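You operate a simulated robot arm through the tools that you are given. There is no shell and no other tool. Be economical: measure what you need, move in short steps, check, and stop when the job is done.

You are at the controls of a simulated robot arm. One attempt, no reset.

## Task
Check the drop of the grey round fuse on the check block.
Fine: stand it in the socket, swing the contact arm over it, press the green button once and wait for the word.

Only the result counts: the job must be done as asked and must still hold three seconds after the hand-in. Knocking over, shifting, dropping, spilling or breaking anything else fails it.

## Robot
A 7-joint arm with a two-finger parallel gripper, fixed in place. Base frame: the origin is at the foot of the arm, x ahead of it, y to its left, z up; the work surface is at about z = 0. Lengths are in m, angles in degrees, forces in N, time in s.
With the tool pointing down near the work surface it reaches from about 0.24 to 0.62 m from the base axis. Its first joint turns from -66.0 to 66.0 degrees. Payload 2.6 kg.
The TCP is the grasp point between the finger pads, 0.03 m short of the fingertips. In the tool frame z runs along the fingers and y along their closing line. Largest opening 0.094 m; finger width 0.028, thickness 0.01; the body of the gripper, 0.05 by 0.096 m, starts 0.055 m behind the TCP.
Orientation is that of the tool frame in the base frame, as a unit quaternion [x, y, z, w]. With the fingers straight down and closing along the base's y, the tool's x points along the base's -x, its y along +y and its z along -z.

## Interface
- The arm moves only by the tool drive_tool. Its arguments are lists of equal length, an entry for each row: "travel": the shift along the tool's x, y, z in m, a list of three; "dr": the turn, a rotation vector about the tool's x, y, z in degrees, a list of three. In form: {"travel": [[tx, ty, tz], ...], "dr": [[wx, wy, wz], ...]}. A call has 1 to 10 rows; each row is the pose to reach, as a shift and turn from the pose commanded when the call began, along the tool's axes at that moment. "claw" is the closure, from 0 (fully open) to 1 (shut), set as the call begins (left out, the last holds). A row lasts 0.2 s, in which the tool goes at most 0.05 m and 8.6 degrees; a call with a longer step from one row to the next is refused whole, and so is a gripper value outside its range. A pose out of reach is approached as far as the arm can. The call stops where the force on the tool passes 40 N (or 10 N more than at its start, if that is more) or the arm is blocked; 0.2 s more then pass. The fingers move at their own pace (about 0.072 m/s each) and stop on an object; they squeeze with about 33 N. The grip force told is the motor's: it shows also when the fingers shut on nothing. Time passes only in rows, and 0.2 s behind the last, so rows that repeat a pose let the fingers close. It gives the time, the measured TCP pose, the force on the tool (base axes), the opening and the grip force at its end, in the units of the frame above (readings bear some noise), and new pictures: "pictures" is both (left out), scene, wrist or none.
- Cameras (640 x 400 px; columns grow to the right, rows downward): "scene" is fixed at [0.0497, 0.4466, 0.5619]; the picture's right is [-0.62, -0.79, 0.00], its down [-0.47, 0.37, -0.80] and it looks along [0.63, -0.49, -0.60] (base axes); focal length 278 px, centre (320, 200). "wrist" rides on the gripper at [0.076, 0.014, -0.102] in the tool frame; the picture's right is [-0.18, 0.98, 0.00], its down [-0.75, -0.14, -0.64] and it looks along [-0.63, -0.12, 0.77] (tool axes); focal length 243 px, centre (320, 200). There is no depth. A picture from a camera that has moved, and an enlarged one, comes with that camera's place and axes in the base frame and with its lens.
- zoom(camera, box): a new picture of the part [left, top, right, bottom] of that camera's present view, enlarged. It takes no simulated time.
- job_done(): hands the job in; it is judged then, once.

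Work in short steps. Places have to be worked out from the pictures, the camera data and where the tool is seen: move nearer, look again, correct. Check each grasp and each placing, and mend what went wrong. You have 120 turns and 170 pictures in all, those below and enlarged ones among them. Open the gripper and draw the arm clear of the work before you hand the job in, unless the task says otherwise; then end with one line.

The tools are called after ">>>" by a JSON object that holds its "op" and its "data". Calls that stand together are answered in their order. drive_tool: Moves the arm, as the interface text tells. Its arguments: {"type":"object","properties":{"travel":{"type":"array","items":{"type":"array","items":{"type":"number"}}},"dr":{"type":"array","items":{"type":"array","items":{"type":"number"}}},"claw":{"type":"number"},"pictures":{"type":"string","enum":["both","scene","wrist","none"]}},"required":["travel","dr"]} The other tools are called the same way: zoom (camera, box) takes an enlarged picture of a part of a camera's view; job_done () hands the job in.

At the start:

```text
clock: 0.0
tcp_pos: [0.3597, -0.0242, 0.3889]
tool_rot: [0.0, 1.0, 0.0, 0.0]
wrist_force: [0.2, -0.4, 0.3]
finger_gap: 0.094
gripper_force: 0.0
```

scene: 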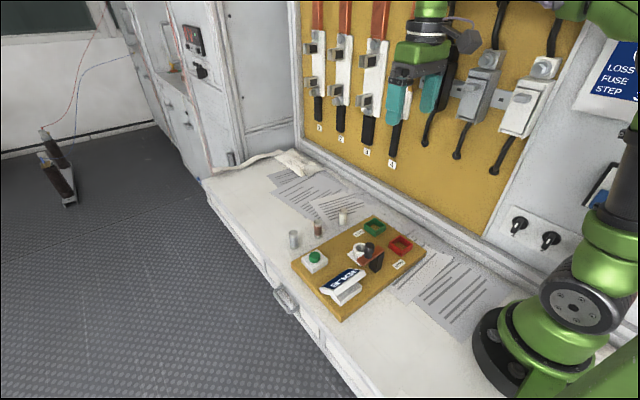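
wrist: 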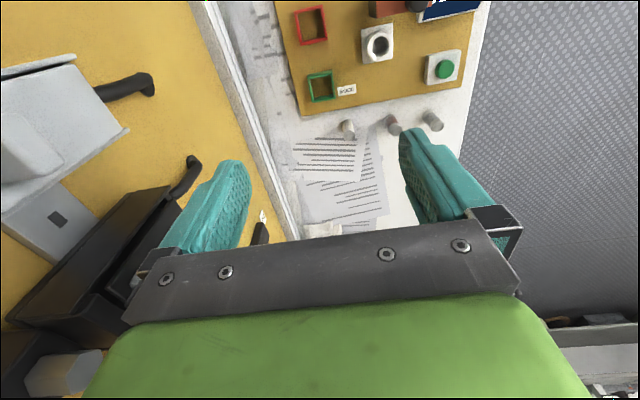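

I start by enlarging the block and the fuses in both views.

>>> {"op": "zoom", "data": {"camera": "scene", "box": [260, 190, 460, 330]}}

>>> {"op": "zoom", "data": {"camera": "wrist", "box": [260, 0, 500, 150]}}

```text
2.86 times, centred on (360, 260) of scene
camera zoom: at [0.0497, 0.4466, 0.5619], right [-0.62, -0.79, 0.0], down [-0.47, 0.37, -0.8], along [0.63, -0.49, -0.6], focal length 795 px, centre (206, 29)
```

zoom: 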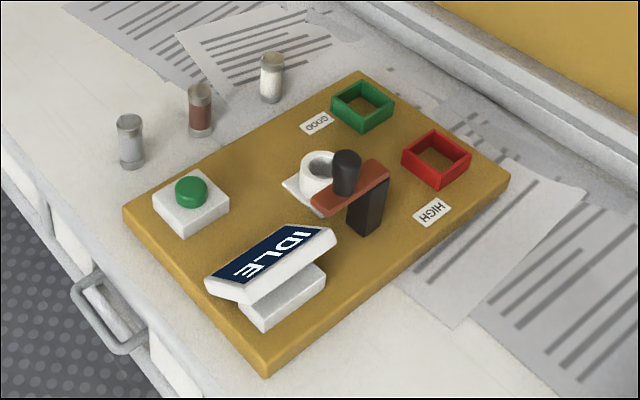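

```text
2.67 times, centred on (380, 75) of wrist
camera zoom: at [0.2838, -0.0099, 0.489], right [0.18, 0.98, 0.0], down [0.75, -0.14, 0.64], along [0.63, -0.12, -0.77], focal length 647 px, centre (160, 533)
```

zoom: 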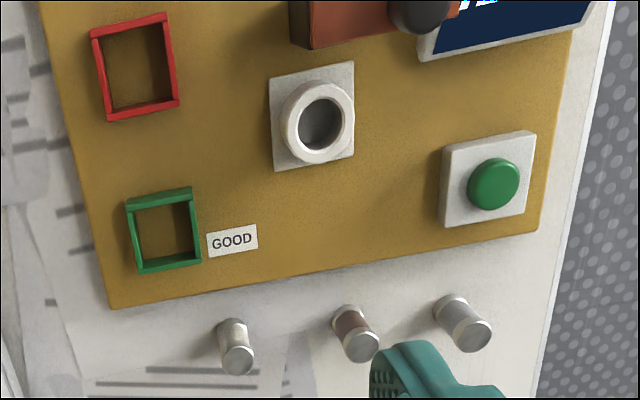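

The sign on the wall may hold rules; I read it, and look more closely at the contact arm.

>>> {"op": "zoom", "data": {"camera": "scene", "box": [560, 20, 640, 130]}}

>>> {"op": "drive_tool", "data": {"travel": [[0.03, 0.02, 0], [0.06, 0.04, 0], [0.09, 0.06, 0], [0.1, 0.07, 0]], "dr": [[0, 0, 0], [0, 0, 0], [0, 0, 0], [0, 0, 0]]}}

```text
3.64 times, centred on (600, 75) of scene
camera zoom: at [0.0497, 0.4466, 0.5619], right [-0.62, -0.79, 0.0], down [-0.47, 0.37, -0.8], along [0.63, -0.49, -0.6], focal length 1012 px, centre (-698, 654)
```

zoom: 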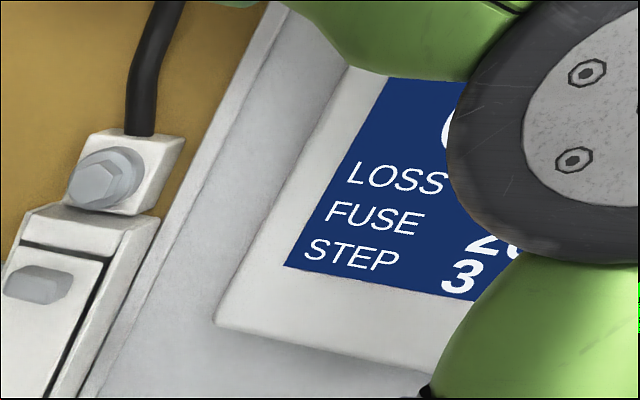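

```text
clock: 1.0
tcp_pos: [0.2619, 0.0449, 0.3889]
tool_rot: [0.0, 1.0, 0.0, 0.0]
wrist_force: [0.0, 1.0, 0.2]
finger_gap: 0.0942
gripper_force: 0.2
camera wrist: at [0.1847, 0.0601, 0.4901], right [0.18, 0.98, 0.0], down [0.75, -0.14, 0.64], along [0.63, -0.12, -0.77], focal length 243 px, centre (320, 200)
```

scene: 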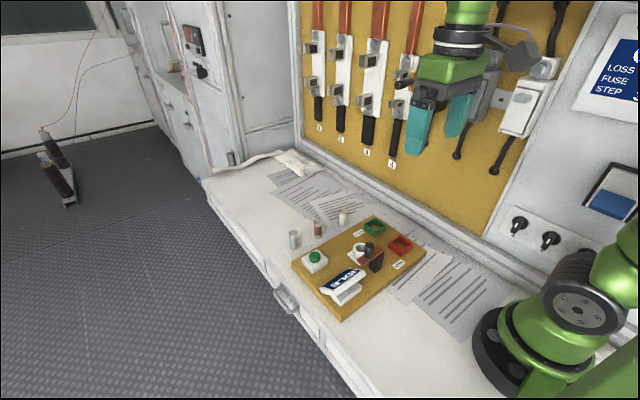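
wrist: 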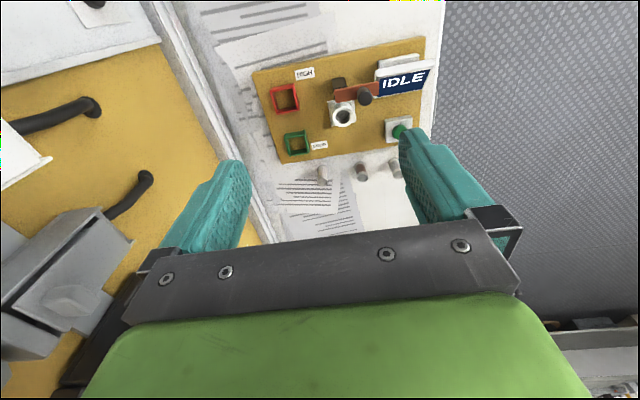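

The board's contact arm is now in view; I enlarge it and the sign.

>>> {"op": "zoom", "data": {"camera": "wrist", "box": [240, 30, 440, 190]}}

>>> {"op": "zoom", "data": {"camera": "scene", "box": [570, 20, 640, 120]}}

```text
2.50 times, centred on (340, 110) of wrist
camera zoom: at [0.1847, 0.0601, 0.4901], right [0.18, 0.98, 0.0], down [0.75, -0.14, 0.64], along [0.63, -0.12, -0.77], focal length 606 px, centre (270, 425)
```

zoom: 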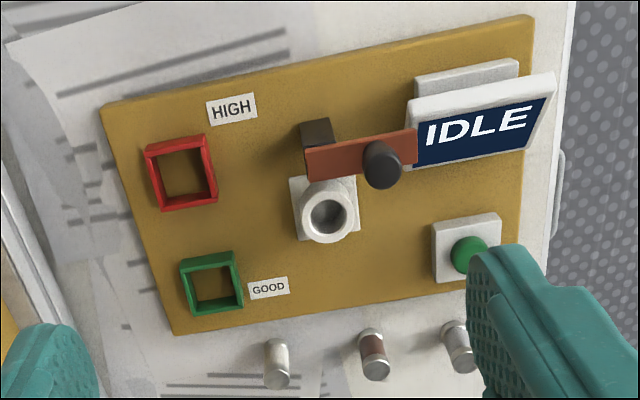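

```text
4.00 times, centred on (605, 70) of scene
camera zoom: at [0.0497, 0.4466, 0.5619], right [-0.62, -0.79, 0.0], down [-0.47, 0.37, -0.8], along [0.63, -0.49, -0.6], focal length 1113 px, centre (-820, 720)
```

zoom: 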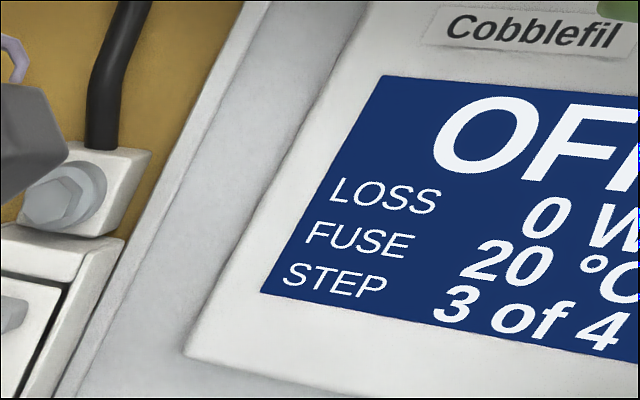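

Board looks aligned to the base axes: socket near (0.367, 0.071), arm pivot near (0.31, 0.07) with knob near (0.316, 0.105, top 0.118), grey fuse near (0.51, 0.178), button near (0.415, 0.174). I move above the grey fuse at z 0.2 for a closer look.

>>> {"op": "drive_tool", "data": {"travel": [[-0.03, 0.016, 0.024], [-0.06, 0.033, 0.047], [-0.09, 0.05, 0.07], [-0.12, 0.066, 0.095], [-0.15, 0.083, 0.118], [-0.18, 0.1, 0.14], [-0.21, 0.115, 0.165], [-0.245, 0.133, 0.189]], "dr": [[0, 0, 0], [0, 0, 0], [0, 0, 0], [0, 0, 0], [0, 0, 0], [0, 0, 0], [0, 0, 0], [0, 0, 0]], "claw": 0.3}}

```text
clock: 2.8
tcp_pos: [0.5088, 0.1784, 0.1991]
tool_rot: [0.001, 1.0, 0.0, 0.0]
wrist_force: [-0.5, 0.2, 0.6]
finger_gap: 0.0657
gripper_force: 0.2
camera wrist: at [0.4319, 0.1938, 0.3009], right [0.18, 0.98, 0.0], down [0.75, -0.14, 0.64], along [0.63, -0.12, -0.77], focal length 243 px, centre (320, 200)
```

scene: 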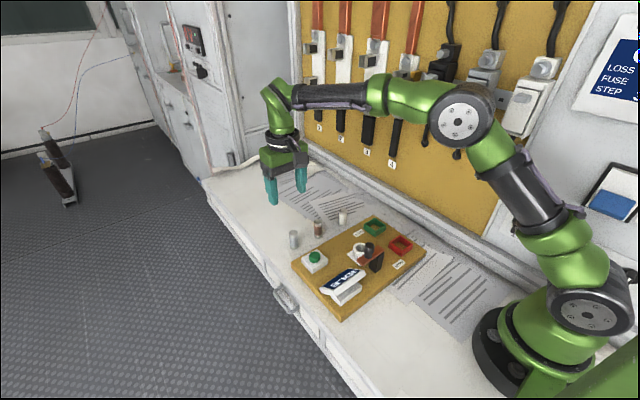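
wrist: 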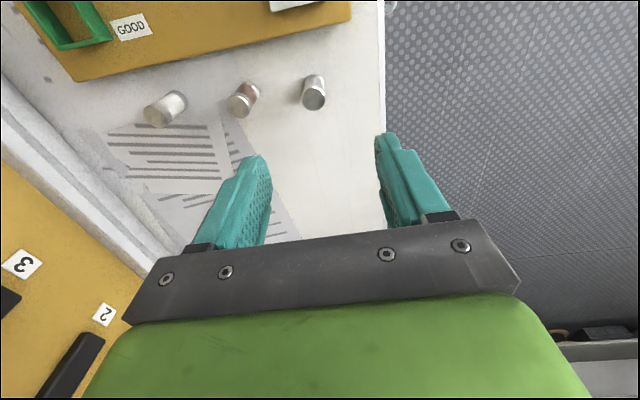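

Grey fuse is seen near (0.507, 0.172); I enlarge to refine.

>>> {"op": "zoom", "data": {"camera": "wrist", "box": [260, 60, 360, 122]}}

>>> {"op": "zoom", "data": {"camera": "scene", "box": [260, 215, 340, 265]}}

```text
6.40 times, centred on (310, 91) of wrist
camera zoom: at [0.4319, 0.1938, 0.3009], right [0.18, 0.98, 0.0], down [0.75, -0.14, 0.64], along [0.63, -0.12, -0.77], focal length 1553 px, centre (384, 898)
```

zoom: 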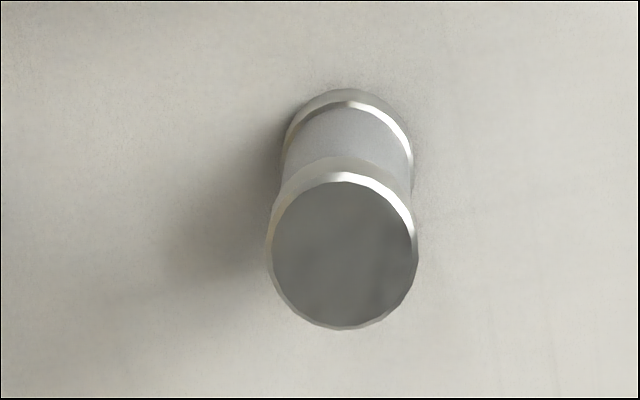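

```text
8.00 times, centred on (300, 240) of scene
camera zoom: at [0.0497, 0.4466, 0.5619], right [-0.62, -0.79, 0.0], down [-0.47, 0.37, -0.8], along [0.63, -0.49, -0.6], focal length 2226 px, centre (480, -120)
```

zoom: 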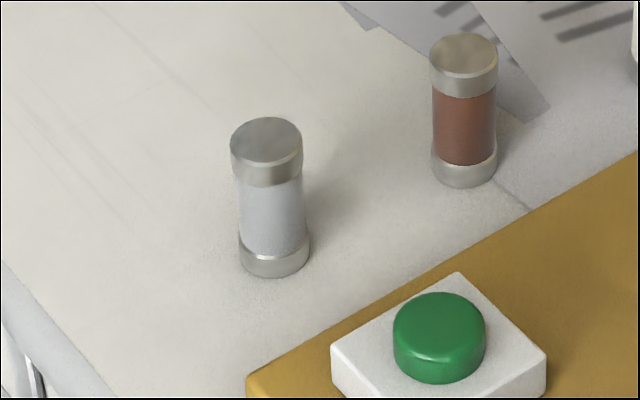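

Fuse: centre (0.5067, 0.1727), height about 0.053, diameter 0.023. I descend to TCP z 0.063 so the pads hold only the upper part.

>>> {"op": "drive_tool", "data": {"travel": [[0.0021, -0.0057, 0.03], [0.0021, -0.0057, 0.07], [0.0021, -0.0057, 0.1], [0.0021, -0.0057, 0.12], [0.0021, -0.0057, 0.136], [0.0021, -0.0057, 0.136]], "dr": [[0, 0, 0], [0, 0, 0], [0, 0, 0], [0, 0, 0], [0, 0, 0], [0, 0, 0]]}}

```text
clock: 4.2
tcp_pos: [0.5034, 0.1709, 0.0617]
tool_rot: [0.0, 1.0, 0.0, 0.0]
wrist_force: [-0.3, -0.3, 0.3]
finger_gap: 0.066
gripper_force: 0.0
camera wrist: at [0.427, 0.1866, 0.1638], right [0.18, 0.98, 0.0], down [0.75, -0.14, 0.64], along [0.63, -0.12, -0.77], focal length 243 px, centre (320, 200)
```

scene: 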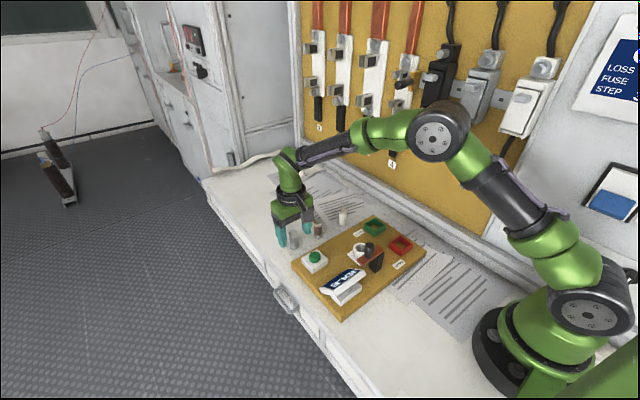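
wrist: 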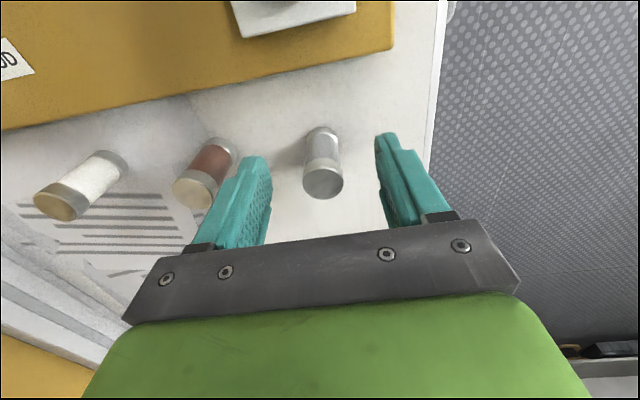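

The fuse sits between the fingers, about 2–3 mm off; I correct and close on it.

>>> {"op": "drive_tool", "data": {"travel": [[-0.0026, 0.002, 0], [-0.0026, 0.002, 0]], "dr": [[0, 0, 0], [0, 0, 0]], "pictures": "wrist"}}

>>> {"op": "drive_tool", "data": {"travel": [[0, 0, 0], [0, 0, 0], [0, 0, 0], [0, 0, 0]], "dr": [[0, 0, 0], [0, 0, 0], [0, 0, 0], [0, 0, 0]], "claw": 1.0, "pictures": "wrist"}}

```text
clock: 4.8
tcp_pos: [0.5073, 0.1739, 0.0622]
tool_rot: [-0.001, 1.0, 0.0, 0.0]
wrist_force: [-0.4, -0.5, -0.4]
finger_gap: 0.0657
gripper_force: 0.1
camera wrist: at [0.4294, 0.1891, 0.1639], right [0.18, 0.98, 0.0], down [0.75, -0.14, 0.64], along [0.63, -0.12, -0.77], focal length 243 px, centre (320, 200)
```

wrist: 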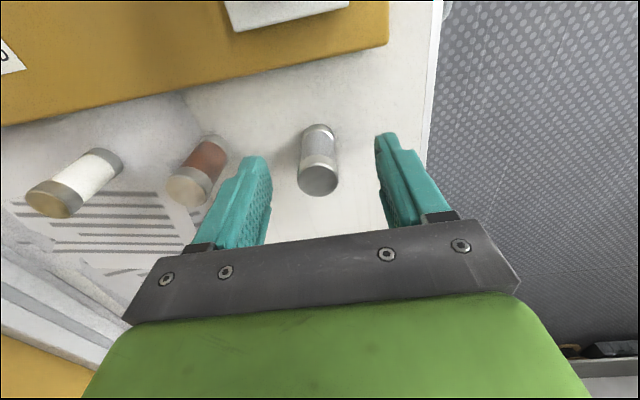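

```text
clock: 5.8
tcp_pos: [0.506, 0.174, 0.0629]
tool_rot: [0.0, 1.0, 0.0, -0.001]
wrist_force: [0.6, 0.6, -0.6]
finger_gap: 0.0221
gripper_force: 32.9
camera wrist: at [0.4294, 0.1892, 0.1639], right [0.18, 0.98, 0.0], down [0.75, -0.14, 0.64], along [0.63, -0.12, -0.77], focal length 243 px, centre (320, 200)
```

wrist: 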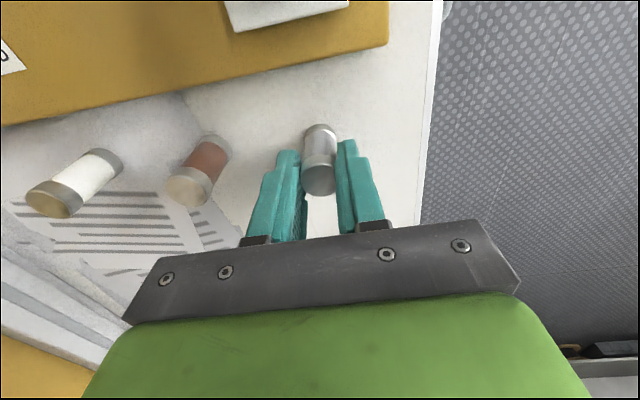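

Gripped (gap 0.022). I lift and carry it to above the socket.

>>> {"op": "drive_tool", "data": {"travel": [[0, 0, -0.04], [0, 0, -0.08], [0, 0, -0.11], [0.03, -0.023, -0.11], [0.06, -0.046, -0.11], [0.09, -0.069, -0.11], [0.12, -0.092, -0.11], [0.134, -0.104, -0.11], [0.134, -0.104, -0.11]], "dr": [[0, 0, 0], [0, 0, 0], [0, 0, 0], [0, 0, 0], [0, 0, 0], [0, 0, 0], [0, 0, 0], [0, 0, 0], [0, 0, 0]]}}

```text
clock: 7.8
tcp_pos: [0.3708, 0.0674, 0.1725]
tool_rot: [0.0, 1.0, 0.0, 0.0]
wrist_force: [-0.8, -0.6, -0.3]
finger_gap: 0.0221
gripper_force: 33.1
camera wrist: at [0.2947, 0.0837, 0.2734], right [0.18, 0.98, 0.0], down [0.75, -0.14, 0.64], along [0.63, -0.12, -0.77], focal length 243 px, centre (320, 200)
```

scene: 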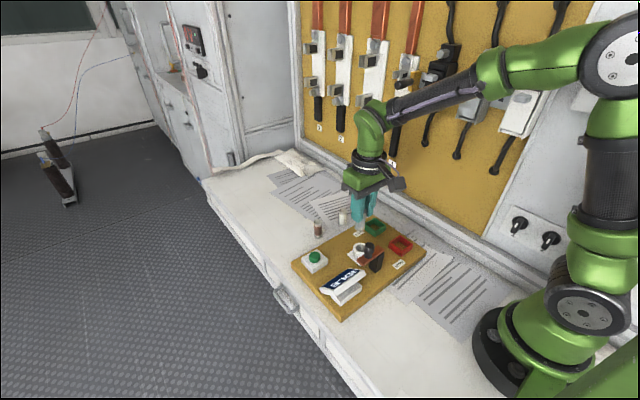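
wrist: 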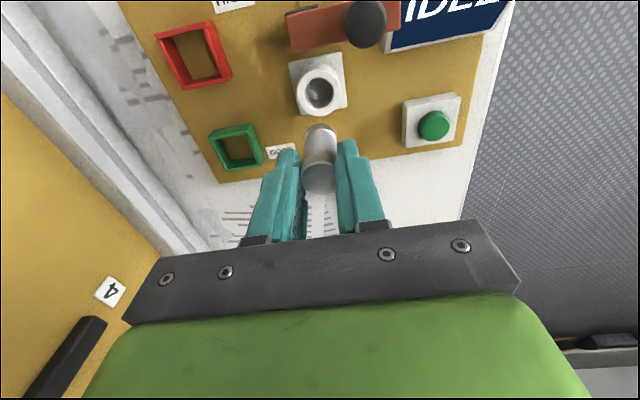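

>>> {"op": "zoom", "data": {"camera": "wrist", "box": [270, 40, 370, 102]}}

>>> {"op": "zoom", "data": {"camera": "wrist", "box": [240, 0, 480, 150]}}

>>> {"op": "zoom", "data": {"camera": "scene", "box": [320, 180, 420, 280]}}

```text
6.40 times, centred on (320, 71) of wrist
camera zoom: at [0.2947, 0.0837, 0.2734], right [0.18, 0.98, 0.0], down [0.75, -0.14, 0.64], along [0.63, -0.12, -0.77], focal length 1553 px, centre (320, 1026)
```

zoom: 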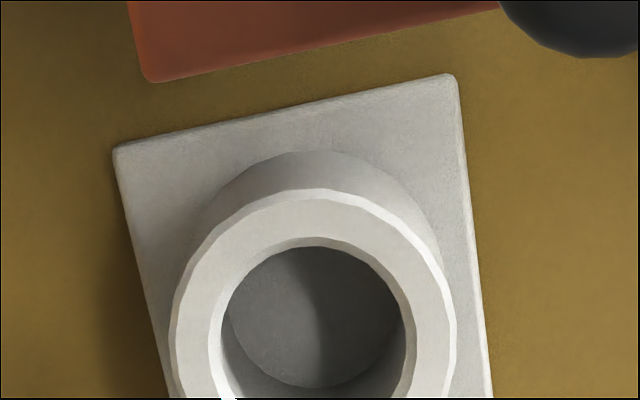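

```text
2.67 times, centred on (360, 75) of wrist
camera zoom: at [0.2947, 0.0837, 0.2734], right [0.18, 0.98, 0.0], down [0.75, -0.14, 0.64], along [0.63, -0.12, -0.77], focal length 647 px, centre (213, 533)
```

zoom: 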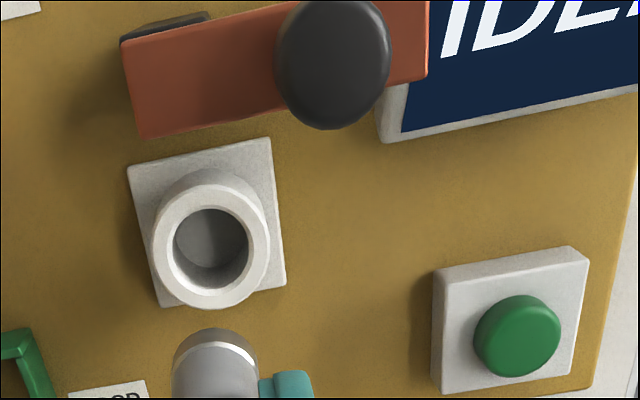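

```text
4.00 times, centred on (370, 230) of scene
camera zoom: at [0.0497, 0.4466, 0.5619], right [-0.62, -0.79, 0.0], down [-0.47, 0.37, -0.8], along [0.63, -0.49, -0.6], focal length 1113 px, centre (120, 80)
```

zoom: 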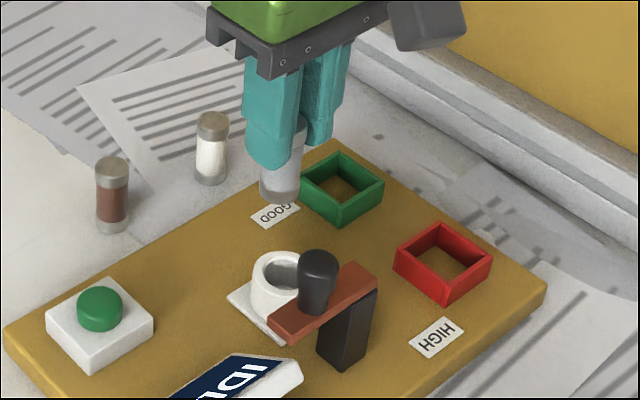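

Socket works out at about (0.359, 0.0705), ring top about 0.045, hole about 0.029 wide. I shift over it and go down to leave the fuse just above the ring.

>>> {"op": "drive_tool", "data": {"travel": [[0.0115, 0.0008, 0], [0.0115, 0.0008, 0.02], [0.0115, 0.0008, 0.05], [0.0115, 0.0008, 0.05]], "dr": [[0, 0, 0], [0, 0, 0], [0, 0, 0], [0, 0, 0]]}}

>>> {"op": "zoom", "data": {"camera": "wrist", "box": [240, 60, 400, 220]}}

>>> {"op": "zoom", "data": {"camera": "scene", "box": [320, 190, 400, 280]}}

```text
clock: 8.8
tcp_pos: [0.3608, 0.0702, 0.1236]
tool_rot: [0.0, 1.0, 0.0, 0.0]
wrist_force: [0.0, 0.4, 0.2]
finger_gap: 0.0224
gripper_force: 33.4
camera wrist: at [0.2838, 0.0846, 0.2239], right [0.18, 0.98, 0.0], down [0.75, -0.14, 0.64], along [0.63, -0.12, -0.77], focal length 243 px, centre (320, 200)
```

scene: 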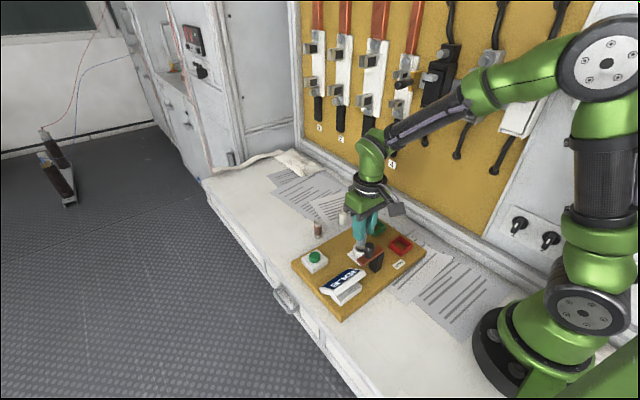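
wrist: 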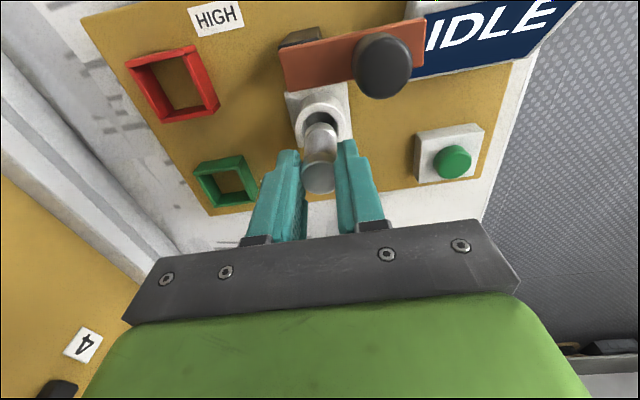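

```text
2.50 times, centred on (320, 140) of wrist
camera zoom: at [0.2838, 0.0846, 0.2239], right [0.18, 0.98, 0.0], down [0.75, -0.14, 0.64], along [0.63, -0.12, -0.77], focal length 606 px, centre (320, 350)
```

zoom: 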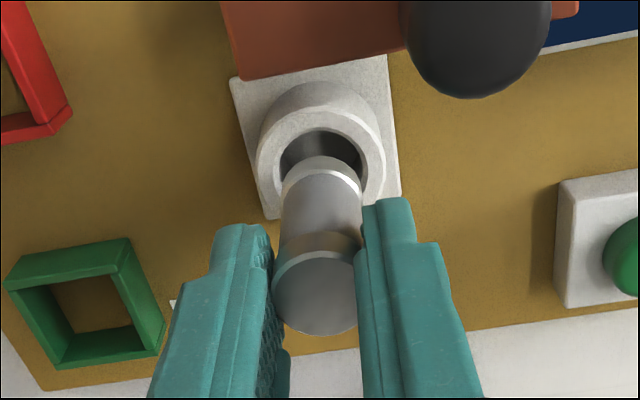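

```text
4.44 times, centred on (360, 235) of scene
camera zoom: at [0.0497, 0.4466, 0.5619], right [-0.62, -0.79, 0.0], down [-0.47, 0.37, -0.8], along [0.63, -0.49, -0.6], focal length 1237 px, centre (142, 44)
```

zoom: 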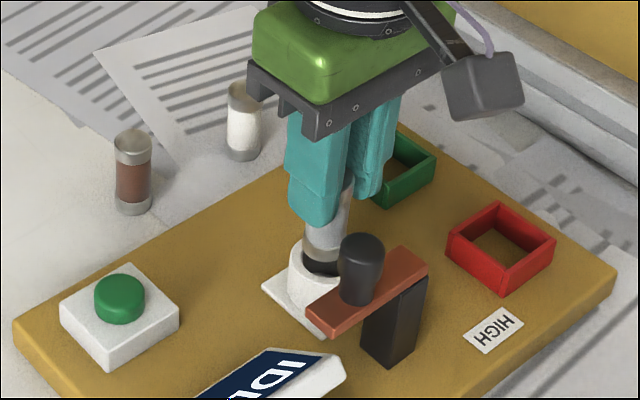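

Fuse and hole line up within a millimetre. I lower it in, watching the force.

>>> {"op": "drive_tool", "data": {"travel": [[0, 0, 0.012], [0, 0, 0.022], [0, 0, 0.03], [0, 0, 0.034], [0, 0, 0.034]], "dr": [[0, 0, 0], [0, 0, 0], [0, 0, 0], [0, 0, 0], [0, 0, 0]]}}

>>> {"op": "zoom", "data": {"camera": "scene", "box": [320, 190, 400, 280]}}

```text
clock: 10.0
tcp_pos: [0.3619, 0.0698, 0.0886]
tool_rot: [0.0, 1.0, 0.0, 0.0]
wrist_force: [-14.1, -5.9, 17.3]
finger_gap: 0.0223
gripper_force: 32.4
camera wrist: at [0.2844, 0.0851, 0.1898], right [0.19, 0.98, 0.0], down [0.75, -0.14, 0.64], along [0.63, -0.12, -0.77], focal length 243 px, centre (320, 200)
```

scene: 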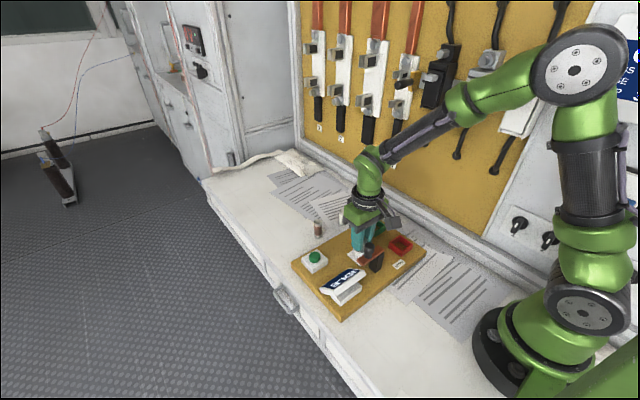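
wrist: 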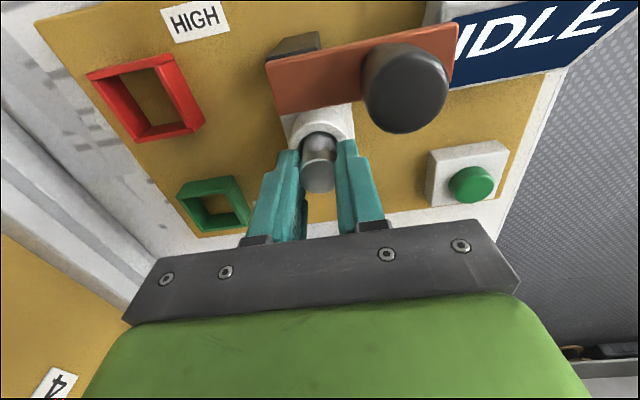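

```text
4.44 times, centred on (360, 235) of scene
camera zoom: at [0.0497, 0.4466, 0.5619], right [-0.62, -0.79, 0.0], down [-0.47, 0.37, -0.8], along [0.63, -0.49, -0.6], focal length 1237 px, centre (142, 44)
```

zoom: 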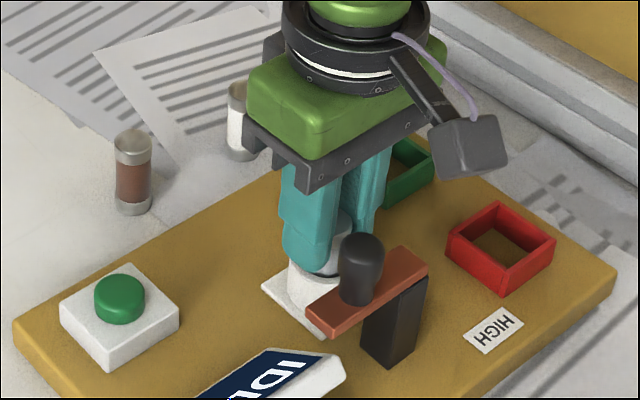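

There is a side load (-14, -6 N) with 17 N upward: the fuse is in the hole but rubbing the +x/+y wall. I ease it 1.5 mm in -x and 0.7 mm in -y.

>>> {"op": "drive_tool", "data": {"travel": [[0.0015, -0.0007, 0], [0.0015, -0.0007, 0]], "dr": [[0, 0, 0], [0, 0, 0]], "pictures": "wrist"}}

>>> {"op": "zoom", "data": {"camera": "wrist", "box": [260, 90, 380, 210]}}

```text
clock: 10.6
tcp_pos: [0.3589, 0.0712, 0.088]
tool_rot: [-0.001, 1.0, 0.001, 0.001]
wrist_force: [3.5, -1.0, -0.7]
finger_gap: 0.0223
gripper_force: 33.0
camera wrist: at [0.2829, 0.0855, 0.189], right [0.18, 0.98, 0.0], down [0.75, -0.14, 0.64], along [0.63, -0.12, -0.77], focal length 243 px, centre (320, 200)
```

wrist: 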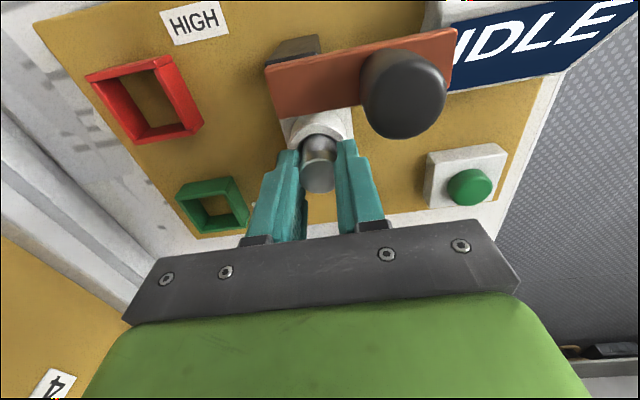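

```text
3.33 times, centred on (320, 150) of wrist
camera zoom: at [0.2829, 0.0855, 0.189], right [0.18, 0.98, 0.0], down [0.75, -0.14, 0.64], along [0.63, -0.12, -0.77], focal length 809 px, centre (320, 367)
```

zoom: 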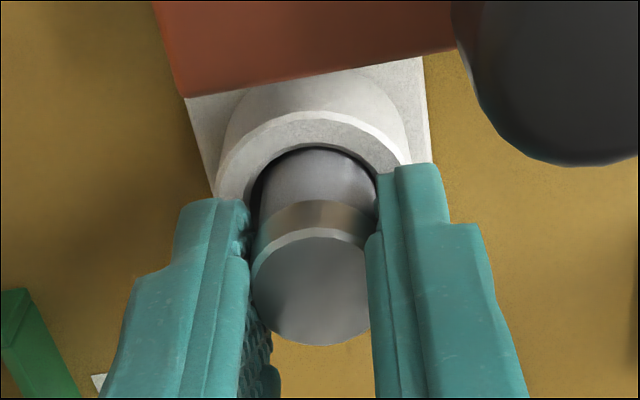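

Force is gone, so the fuse is free inside the hole. I creep down to feel the floor.

>>> {"op": "drive_tool", "data": {"travel": [[0, 0, 0.002], [0, 0, 0.004], [0, 0, 0.004]], "dr": [[0, 0, 0], [0, 0, 0], [0, 0, 0]], "pictures": "wrist"}}

```text
clock: 11.4
tcp_pos: [0.3603, 0.0707, 0.0859]
tool_rot: [0.0, 1.0, 0.0, 0.003]
wrist_force: [8.4, -7.5, 20.1]
finger_gap: 0.0221
gripper_force: 33.1
camera wrist: at [0.2833, 0.085, 0.186], right [0.18, 0.98, 0.0], down [0.75, -0.14, 0.65], along [0.64, -0.12, -0.76], focal length 243 px, centre (320, 200)
```

wrist: 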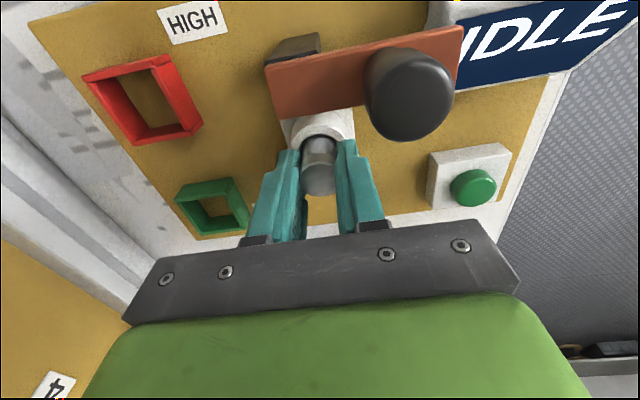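

Floor felt at TCP z ≈ 0.086. I relax the load slightly, then open.

>>> {"op": "drive_tool", "data": {"travel": [[-0.0005, -0.0006, -0.0018], [-0.0005, -0.0006, -0.0018]], "dr": [[0, 0, 0], [0, 0, 0]], "pictures": "none"}}

>>> {"op": "drive_tool", "data": {"travel": [[0, 0, 0], [0, 0, 0]], "dr": [[0, 0, 0], [0, 0, 0]], "claw": 0.5, "pictures": "wrist"}}

>>> {"op": "zoom", "data": {"camera": "wrist", "box": [260, 90, 380, 210]}}

```text
clock: 12.0
tcp_pos: [0.3596, 0.0707, 0.0854]
tool_rot: [-0.001, 1.0, 0.0, 0.0]
wrist_force: [17.7, -2.9, -11.1]
finger_gap: 0.0221
gripper_force: 33.2
```

```text
clock: 12.6
tcp_pos: [0.3589, 0.0713, 0.086]
tool_rot: [0.0, 1.0, 0.0, -0.001]
wrist_force: [-0.1, 0.9, 0.0]
finger_gap: 0.0472
gripper_force: 0.1
camera wrist: at [0.2824, 0.0854, 0.1871], right [0.18, 0.98, 0.0], down [0.75, -0.14, 0.64], along [0.63, -0.12, -0.77], focal length 243 px, centre (320, 200)
```

wrist: 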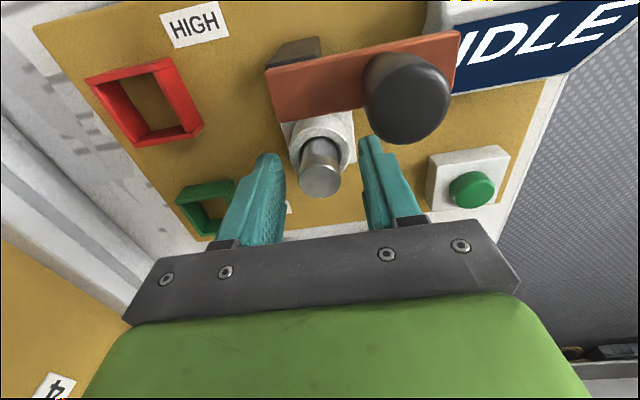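

```text
3.33 times, centred on (320, 150) of wrist
camera zoom: at [0.2824, 0.0854, 0.1871], right [0.18, 0.98, 0.0], down [0.75, -0.14, 0.64], along [0.63, -0.12, -0.77], focal length 809 px, centre (320, 367)
```

zoom: 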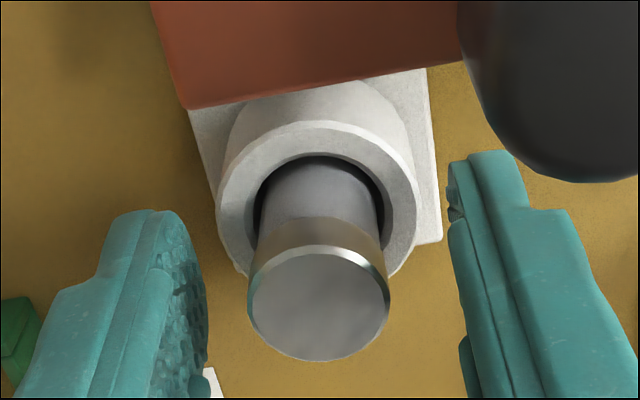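

The fuse stands free in the socket. I raise straight up and look over the contact arm.

>>> {"op": "drive_tool", "data": {"travel": [[0, 0, -0.03], [0, 0, -0.07], [0, 0, -0.11], [0.04, 0, -0.14], [0.08, 0, -0.16], [0.1, 0, -0.16]], "dr": [[0, 0, 0], [0, 0, 0], [0, 0, 0], [0, 0, 0], [0, 0, 0], [0, 0, 0]]}}

>>> {"op": "zoom", "data": {"camera": "wrist", "box": [220, 0, 460, 180]}}

>>> {"op": "zoom", "data": {"camera": "scene", "box": [320, 220, 420, 290]}}

```text
clock: 14.0
tcp_pos: [0.2598, 0.0705, 0.2469]
tool_rot: [0.0, 1.0, 0.0, 0.0]
wrist_force: [0.0, 0.1, 0.5]
finger_gap: 0.0469
gripper_force: 0.0
camera wrist: at [0.1828, 0.0856, 0.3482], right [0.18, 0.98, 0.0], down [0.75, -0.14, 0.64], along [0.63, -0.12, -0.77], focal length 243 px, centre (320, 200)
```

scene: 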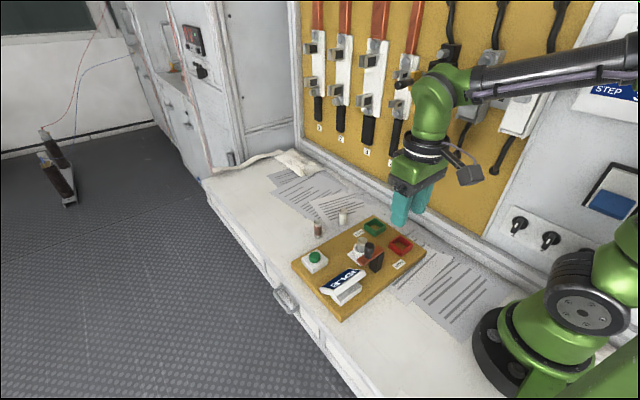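
wrist: 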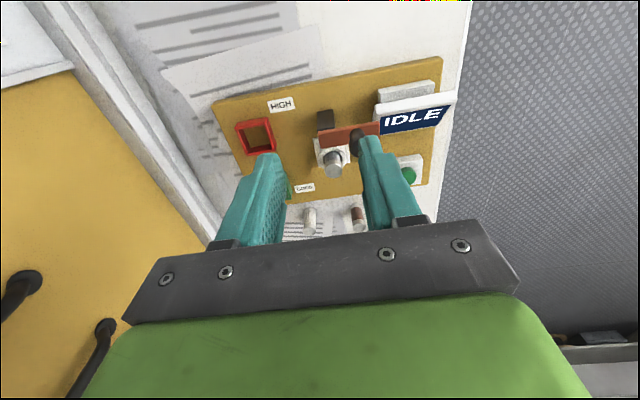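

```text
2.22 times, centred on (340, 90) of wrist
camera zoom: at [0.1828, 0.0856, 0.3482], right [0.18, 0.98, 0.0], down [0.75, -0.14, 0.64], along [0.63, -0.12, -0.77], focal length 539 px, centre (276, 444)
```

zoom: 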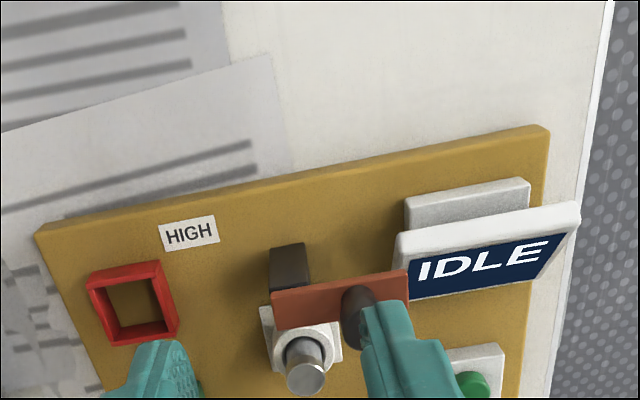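

```text
5.71 times, centred on (370, 255) of scene
camera zoom: at [0.0497, 0.4466, 0.5619], right [-0.62, -0.79, 0.0], down [-0.47, 0.37, -0.8], along [0.63, -0.49, -0.6], focal length 1590 px, centre (34, -114)
```

zoom: 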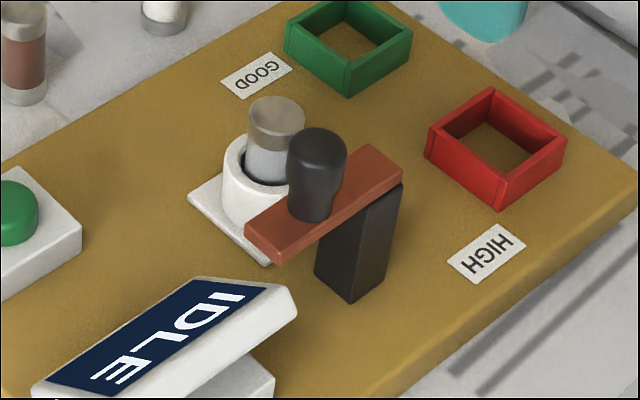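

Bar runs from pivot (0.305, 0.071) along +y to y 0.128; knob near (0.305, 0.105), so it must swing 90° toward +x over the fuse. I close the fingers and turn the tool 45°, hovering beside the knob on its -x/+y side.

>>> {"op": "drive_tool", "data": {"travel": [[-0.005, 0.01, 0], [-0.01, 0.02, 0], [-0.015, 0.03, 0.01], [-0.02, 0.04, 0.02], [-0.025, 0.05, 0.035], [-0.027, 0.06, 0.05], [-0.027, 0.06, 0.055]], "dr": [[0, 0, -7.5], [0, 0, -15], [0, 0, -22.5], [0, 0, -30], [0, 0, -37.5], [0, 0, -45], [0, 0, -45]], "claw": 1.0}}

>>> {"op": "zoom", "data": {"camera": "scene", "box": [310, 190, 410, 290]}}

```text
clock: 15.6
tcp_pos: [0.2877, 0.13, 0.1926]
tool_rot: [-0.384, 0.924, 0.0, 0.0]
wrist_force: [-0.3, 0.1, -0.6]
finger_gap: 0.0
gripper_force: 33.6
camera wrist: at [0.223, 0.0869, 0.2937], right [-0.57, 0.82, 0.0], down [0.63, 0.43, 0.64], along [0.53, 0.36, -0.77], focal length 243 px, centre (320, 200)
```

scene: 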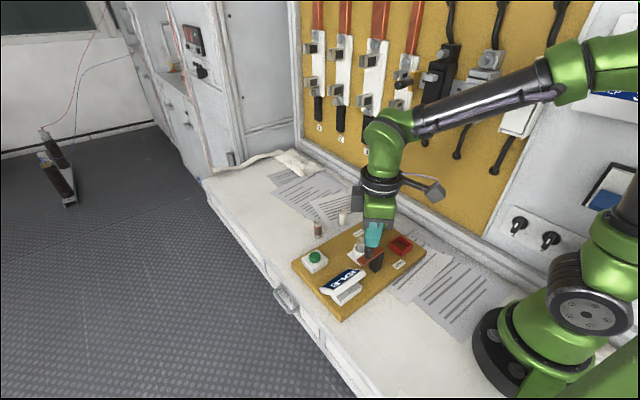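
wrist: 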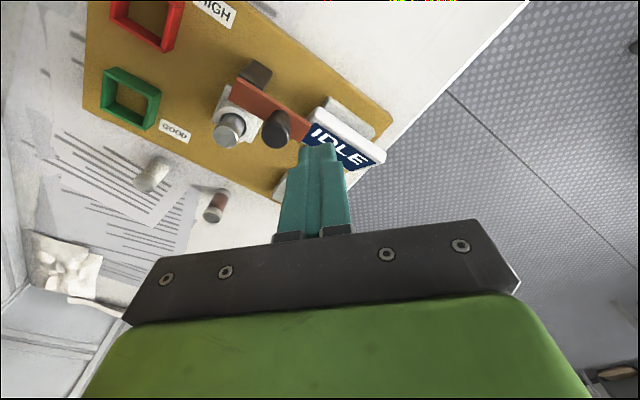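

```text
4.00 times, centred on (360, 240) of scene
camera zoom: at [0.0497, 0.4466, 0.5619], right [-0.62, -0.79, 0.0], down [-0.47, 0.37, -0.8], along [0.63, -0.49, -0.6], focal length 1113 px, centre (160, 40)
```

zoom: 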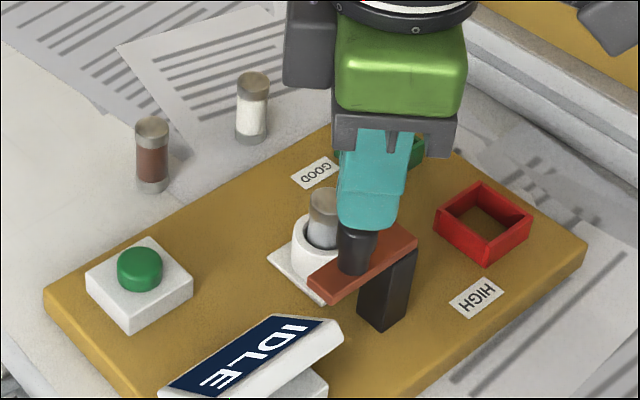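

>>> {"op": "zoom", "data": {"camera": "wrist", "box": [190, 50, 400, 190]}}

```text
2.86 times, centred on (295, 120) of wrist
camera zoom: at [0.223, 0.0869, 0.2937], right [-0.57, 0.82, 0.0], down [0.63, 0.43, 0.64], along [0.53, 0.36, -0.77], focal length 693 px, centre (391, 429)
```

zoom: 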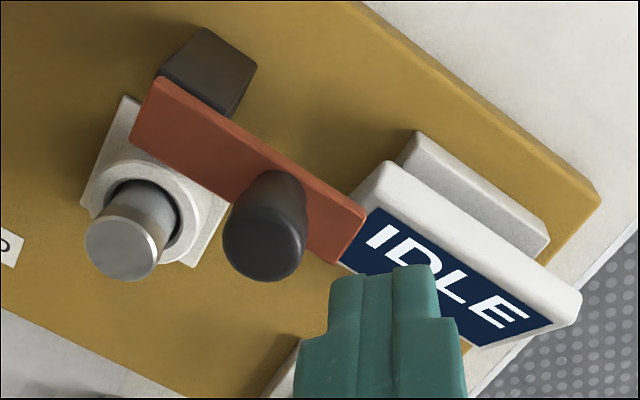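

Knob top at about (0.310, 0.105, 0.118). The display's corner is nearly below (top about 0.085), so I go down only to tip height 0.102, right beside the knob.

>>> {"op": "drive_tool", "data": {"travel": [[-0.001, -0.008, 0.02], [-0.001, -0.008, 0.04], [-0.001, -0.008, 0.05], [-0.001, -0.008, 0.06], [-0.001, -0.008, 0.06]], "dr": [[0, 0, 0], [0, 0, 0], [0, 0, 0], [0, 0, 0], [0, 0, 0]]}}

>>> {"op": "zoom", "data": {"camera": "wrist", "box": [190, 50, 400, 190]}}

>>> {"op": "zoom", "data": {"camera": "scene", "box": [310, 210, 410, 290]}}

```text
clock: 16.8
tcp_pos: [0.2929, 0.1261, 0.1306]
tool_rot: [-0.383, 0.924, 0.0, 0.0]
wrist_force: [-0.3, -0.3, -0.4]
finger_gap: 0.0
gripper_force: 33.0
camera wrist: at [0.2285, 0.0826, 0.2314], right [-0.56, 0.83, 0.0], down [0.63, 0.43, 0.64], along [0.53, 0.36, -0.77], focal length 243 px, centre (320, 200)
```

scene: 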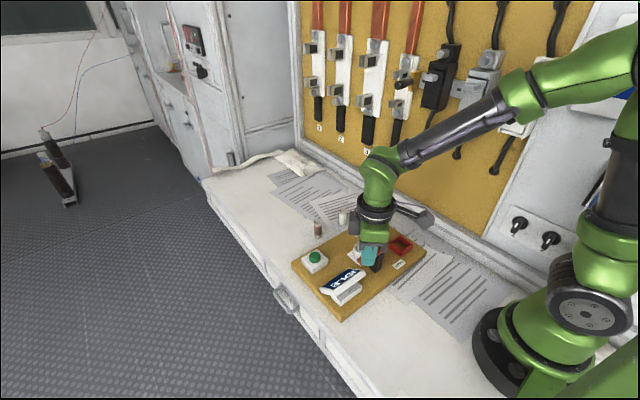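
wrist: 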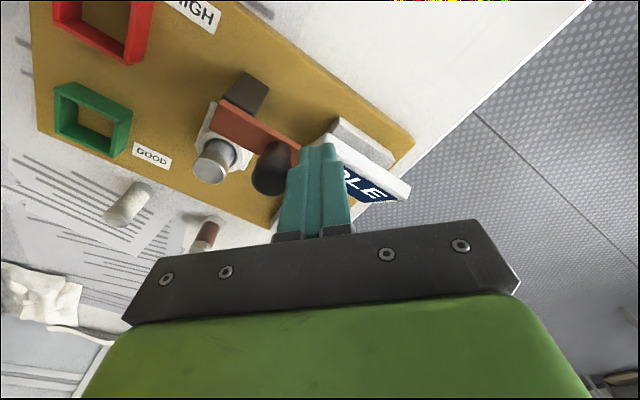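

```text
2.86 times, centred on (295, 120) of wrist
camera zoom: at [0.2285, 0.0826, 0.2314], right [-0.56, 0.83, 0.0], down [0.63, 0.43, 0.64], along [0.53, 0.36, -0.77], focal length 693 px, centre (391, 429)
```

zoom: 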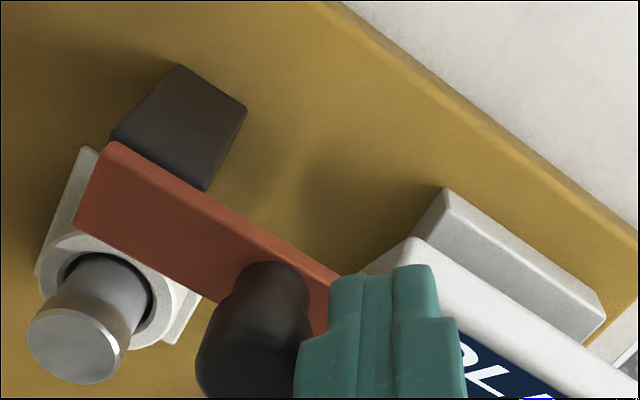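

```text
5.00 times, centred on (360, 250) of scene
camera zoom: at [0.0497, 0.4466, 0.5619], right [-0.62, -0.79, 0.0], down [-0.47, 0.37, -0.8], along [0.63, -0.49, -0.6], focal length 1392 px, centre (120, -50)
```

zoom: 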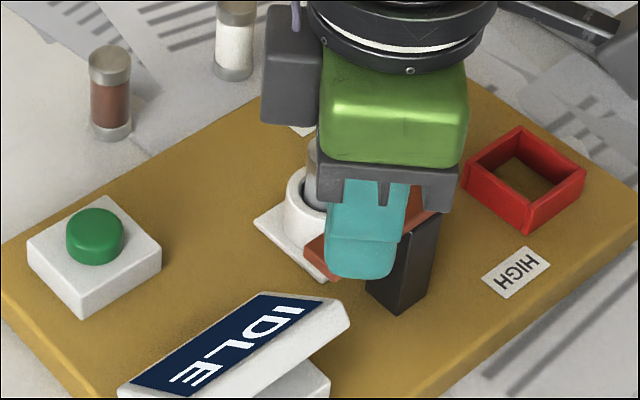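

Fingers are next to the knob and clear of bar and display. I push along the chord toward (+x, -y) in small rows, first 25 mm.

>>> {"op": "drive_tool", "data": {"travel": [[0, -0.005, 0], [0, -0.01, 0], [0, -0.015, 0], [0, -0.02, 0], [0, -0.025, 0]], "dr": [[0, 0, 0], [0, 0, 0], [0, 0, 0], [0, 0, 0], [0, 0, 0]]}}

>>> {"op": "zoom", "data": {"camera": "wrist", "box": [190, 50, 400, 190]}}

```text
clock: 18.0
tcp_pos: [0.3093, 0.1063, 0.1325]
tool_rot: [-0.382, 0.924, -0.001, 0.0]
wrist_force: [0.0, 0.6, -0.4]
finger_gap: 0.0002
gripper_force: 32.8
camera wrist: at [0.2456, 0.0632, 0.233], right [-0.56, 0.83, 0.0], down [0.63, 0.43, 0.64], along [0.53, 0.36, -0.77], focal length 243 px, centre (320, 200)
```

scene: 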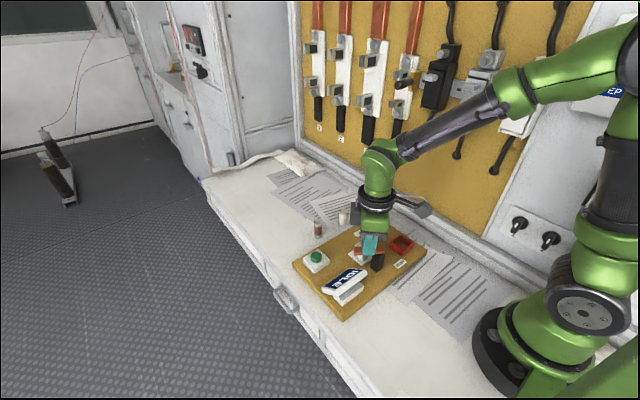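
wrist: 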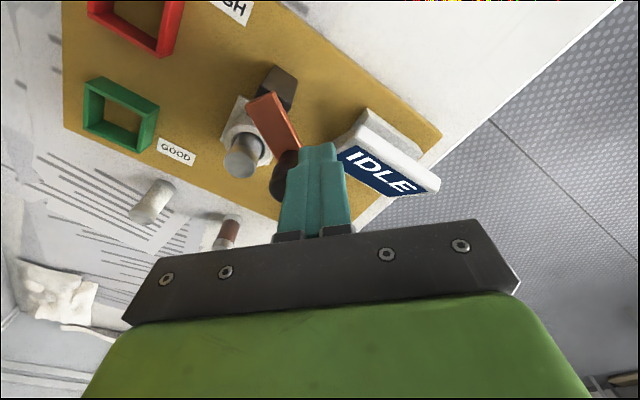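

```text
2.86 times, centred on (295, 120) of wrist
camera zoom: at [0.2456, 0.0632, 0.233], right [-0.56, 0.83, 0.0], down [0.63, 0.43, 0.64], along [0.53, 0.36, -0.77], focal length 693 px, centre (391, 429)
```

zoom: 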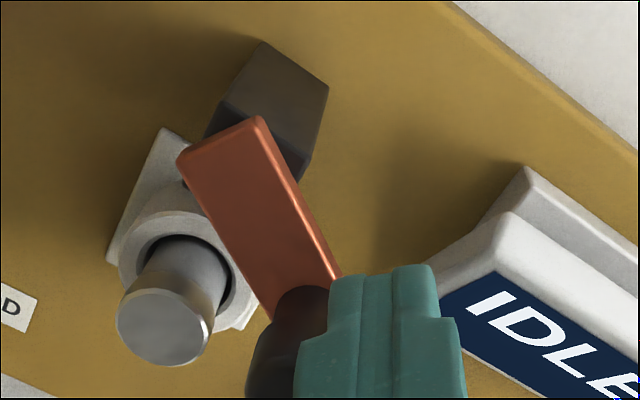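

The arm swings freely. I go on 14 mm.

>>> {"op": "drive_tool", "data": {"travel": [[0, -0.005, 0], [0, -0.01, 0], [0, -0.014, 0], [0, -0.014, 0]], "dr": [[0, 0, 0], [0, 0, 0], [0, 0, 0], [0, 0, 0]], "pictures": "none"}}

>>> {"op": "zoom", "data": {"camera": "wrist", "box": [190, 50, 400, 190]}}

>>> {"op": "zoom", "data": {"camera": "scene", "box": [310, 210, 410, 290]}}

```text
clock: 19.0
tcp_pos: [0.3203, 0.0971, 0.1314]
tool_rot: [-0.382, 0.924, 0.0, 0.0]
wrist_force: [0.2, 0.0, 0.0]
finger_gap: 0.0
gripper_force: 32.3
```

```text
2.86 times, centred on (295, 120) of wrist
camera zoom: at [0.2566, 0.0539, 0.2324], right [-0.56, 0.83, 0.0], down [0.63, 0.43, 0.64], along [0.53, 0.36, -0.77], focal length 693 px, centre (391, 429)
```

zoom: 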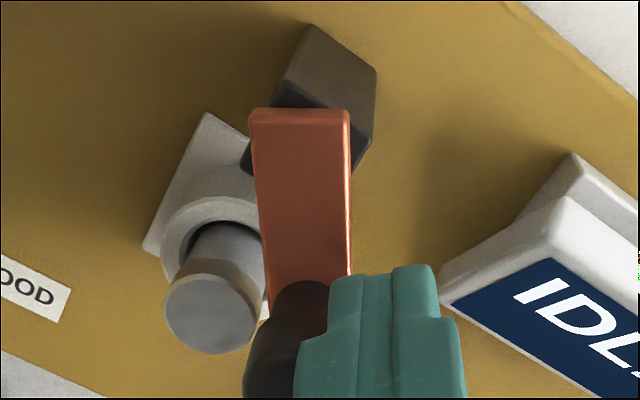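

```text
5.00 times, centred on (360, 250) of scene
camera zoom: at [0.0497, 0.4466, 0.5619], right [-0.62, -0.79, 0.0], down [-0.47, 0.37, -0.8], along [0.63, -0.49, -0.6], focal length 1392 px, centre (120, -50)
```

zoom: 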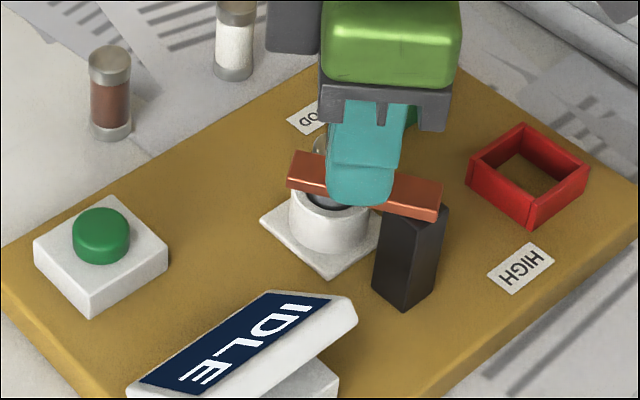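

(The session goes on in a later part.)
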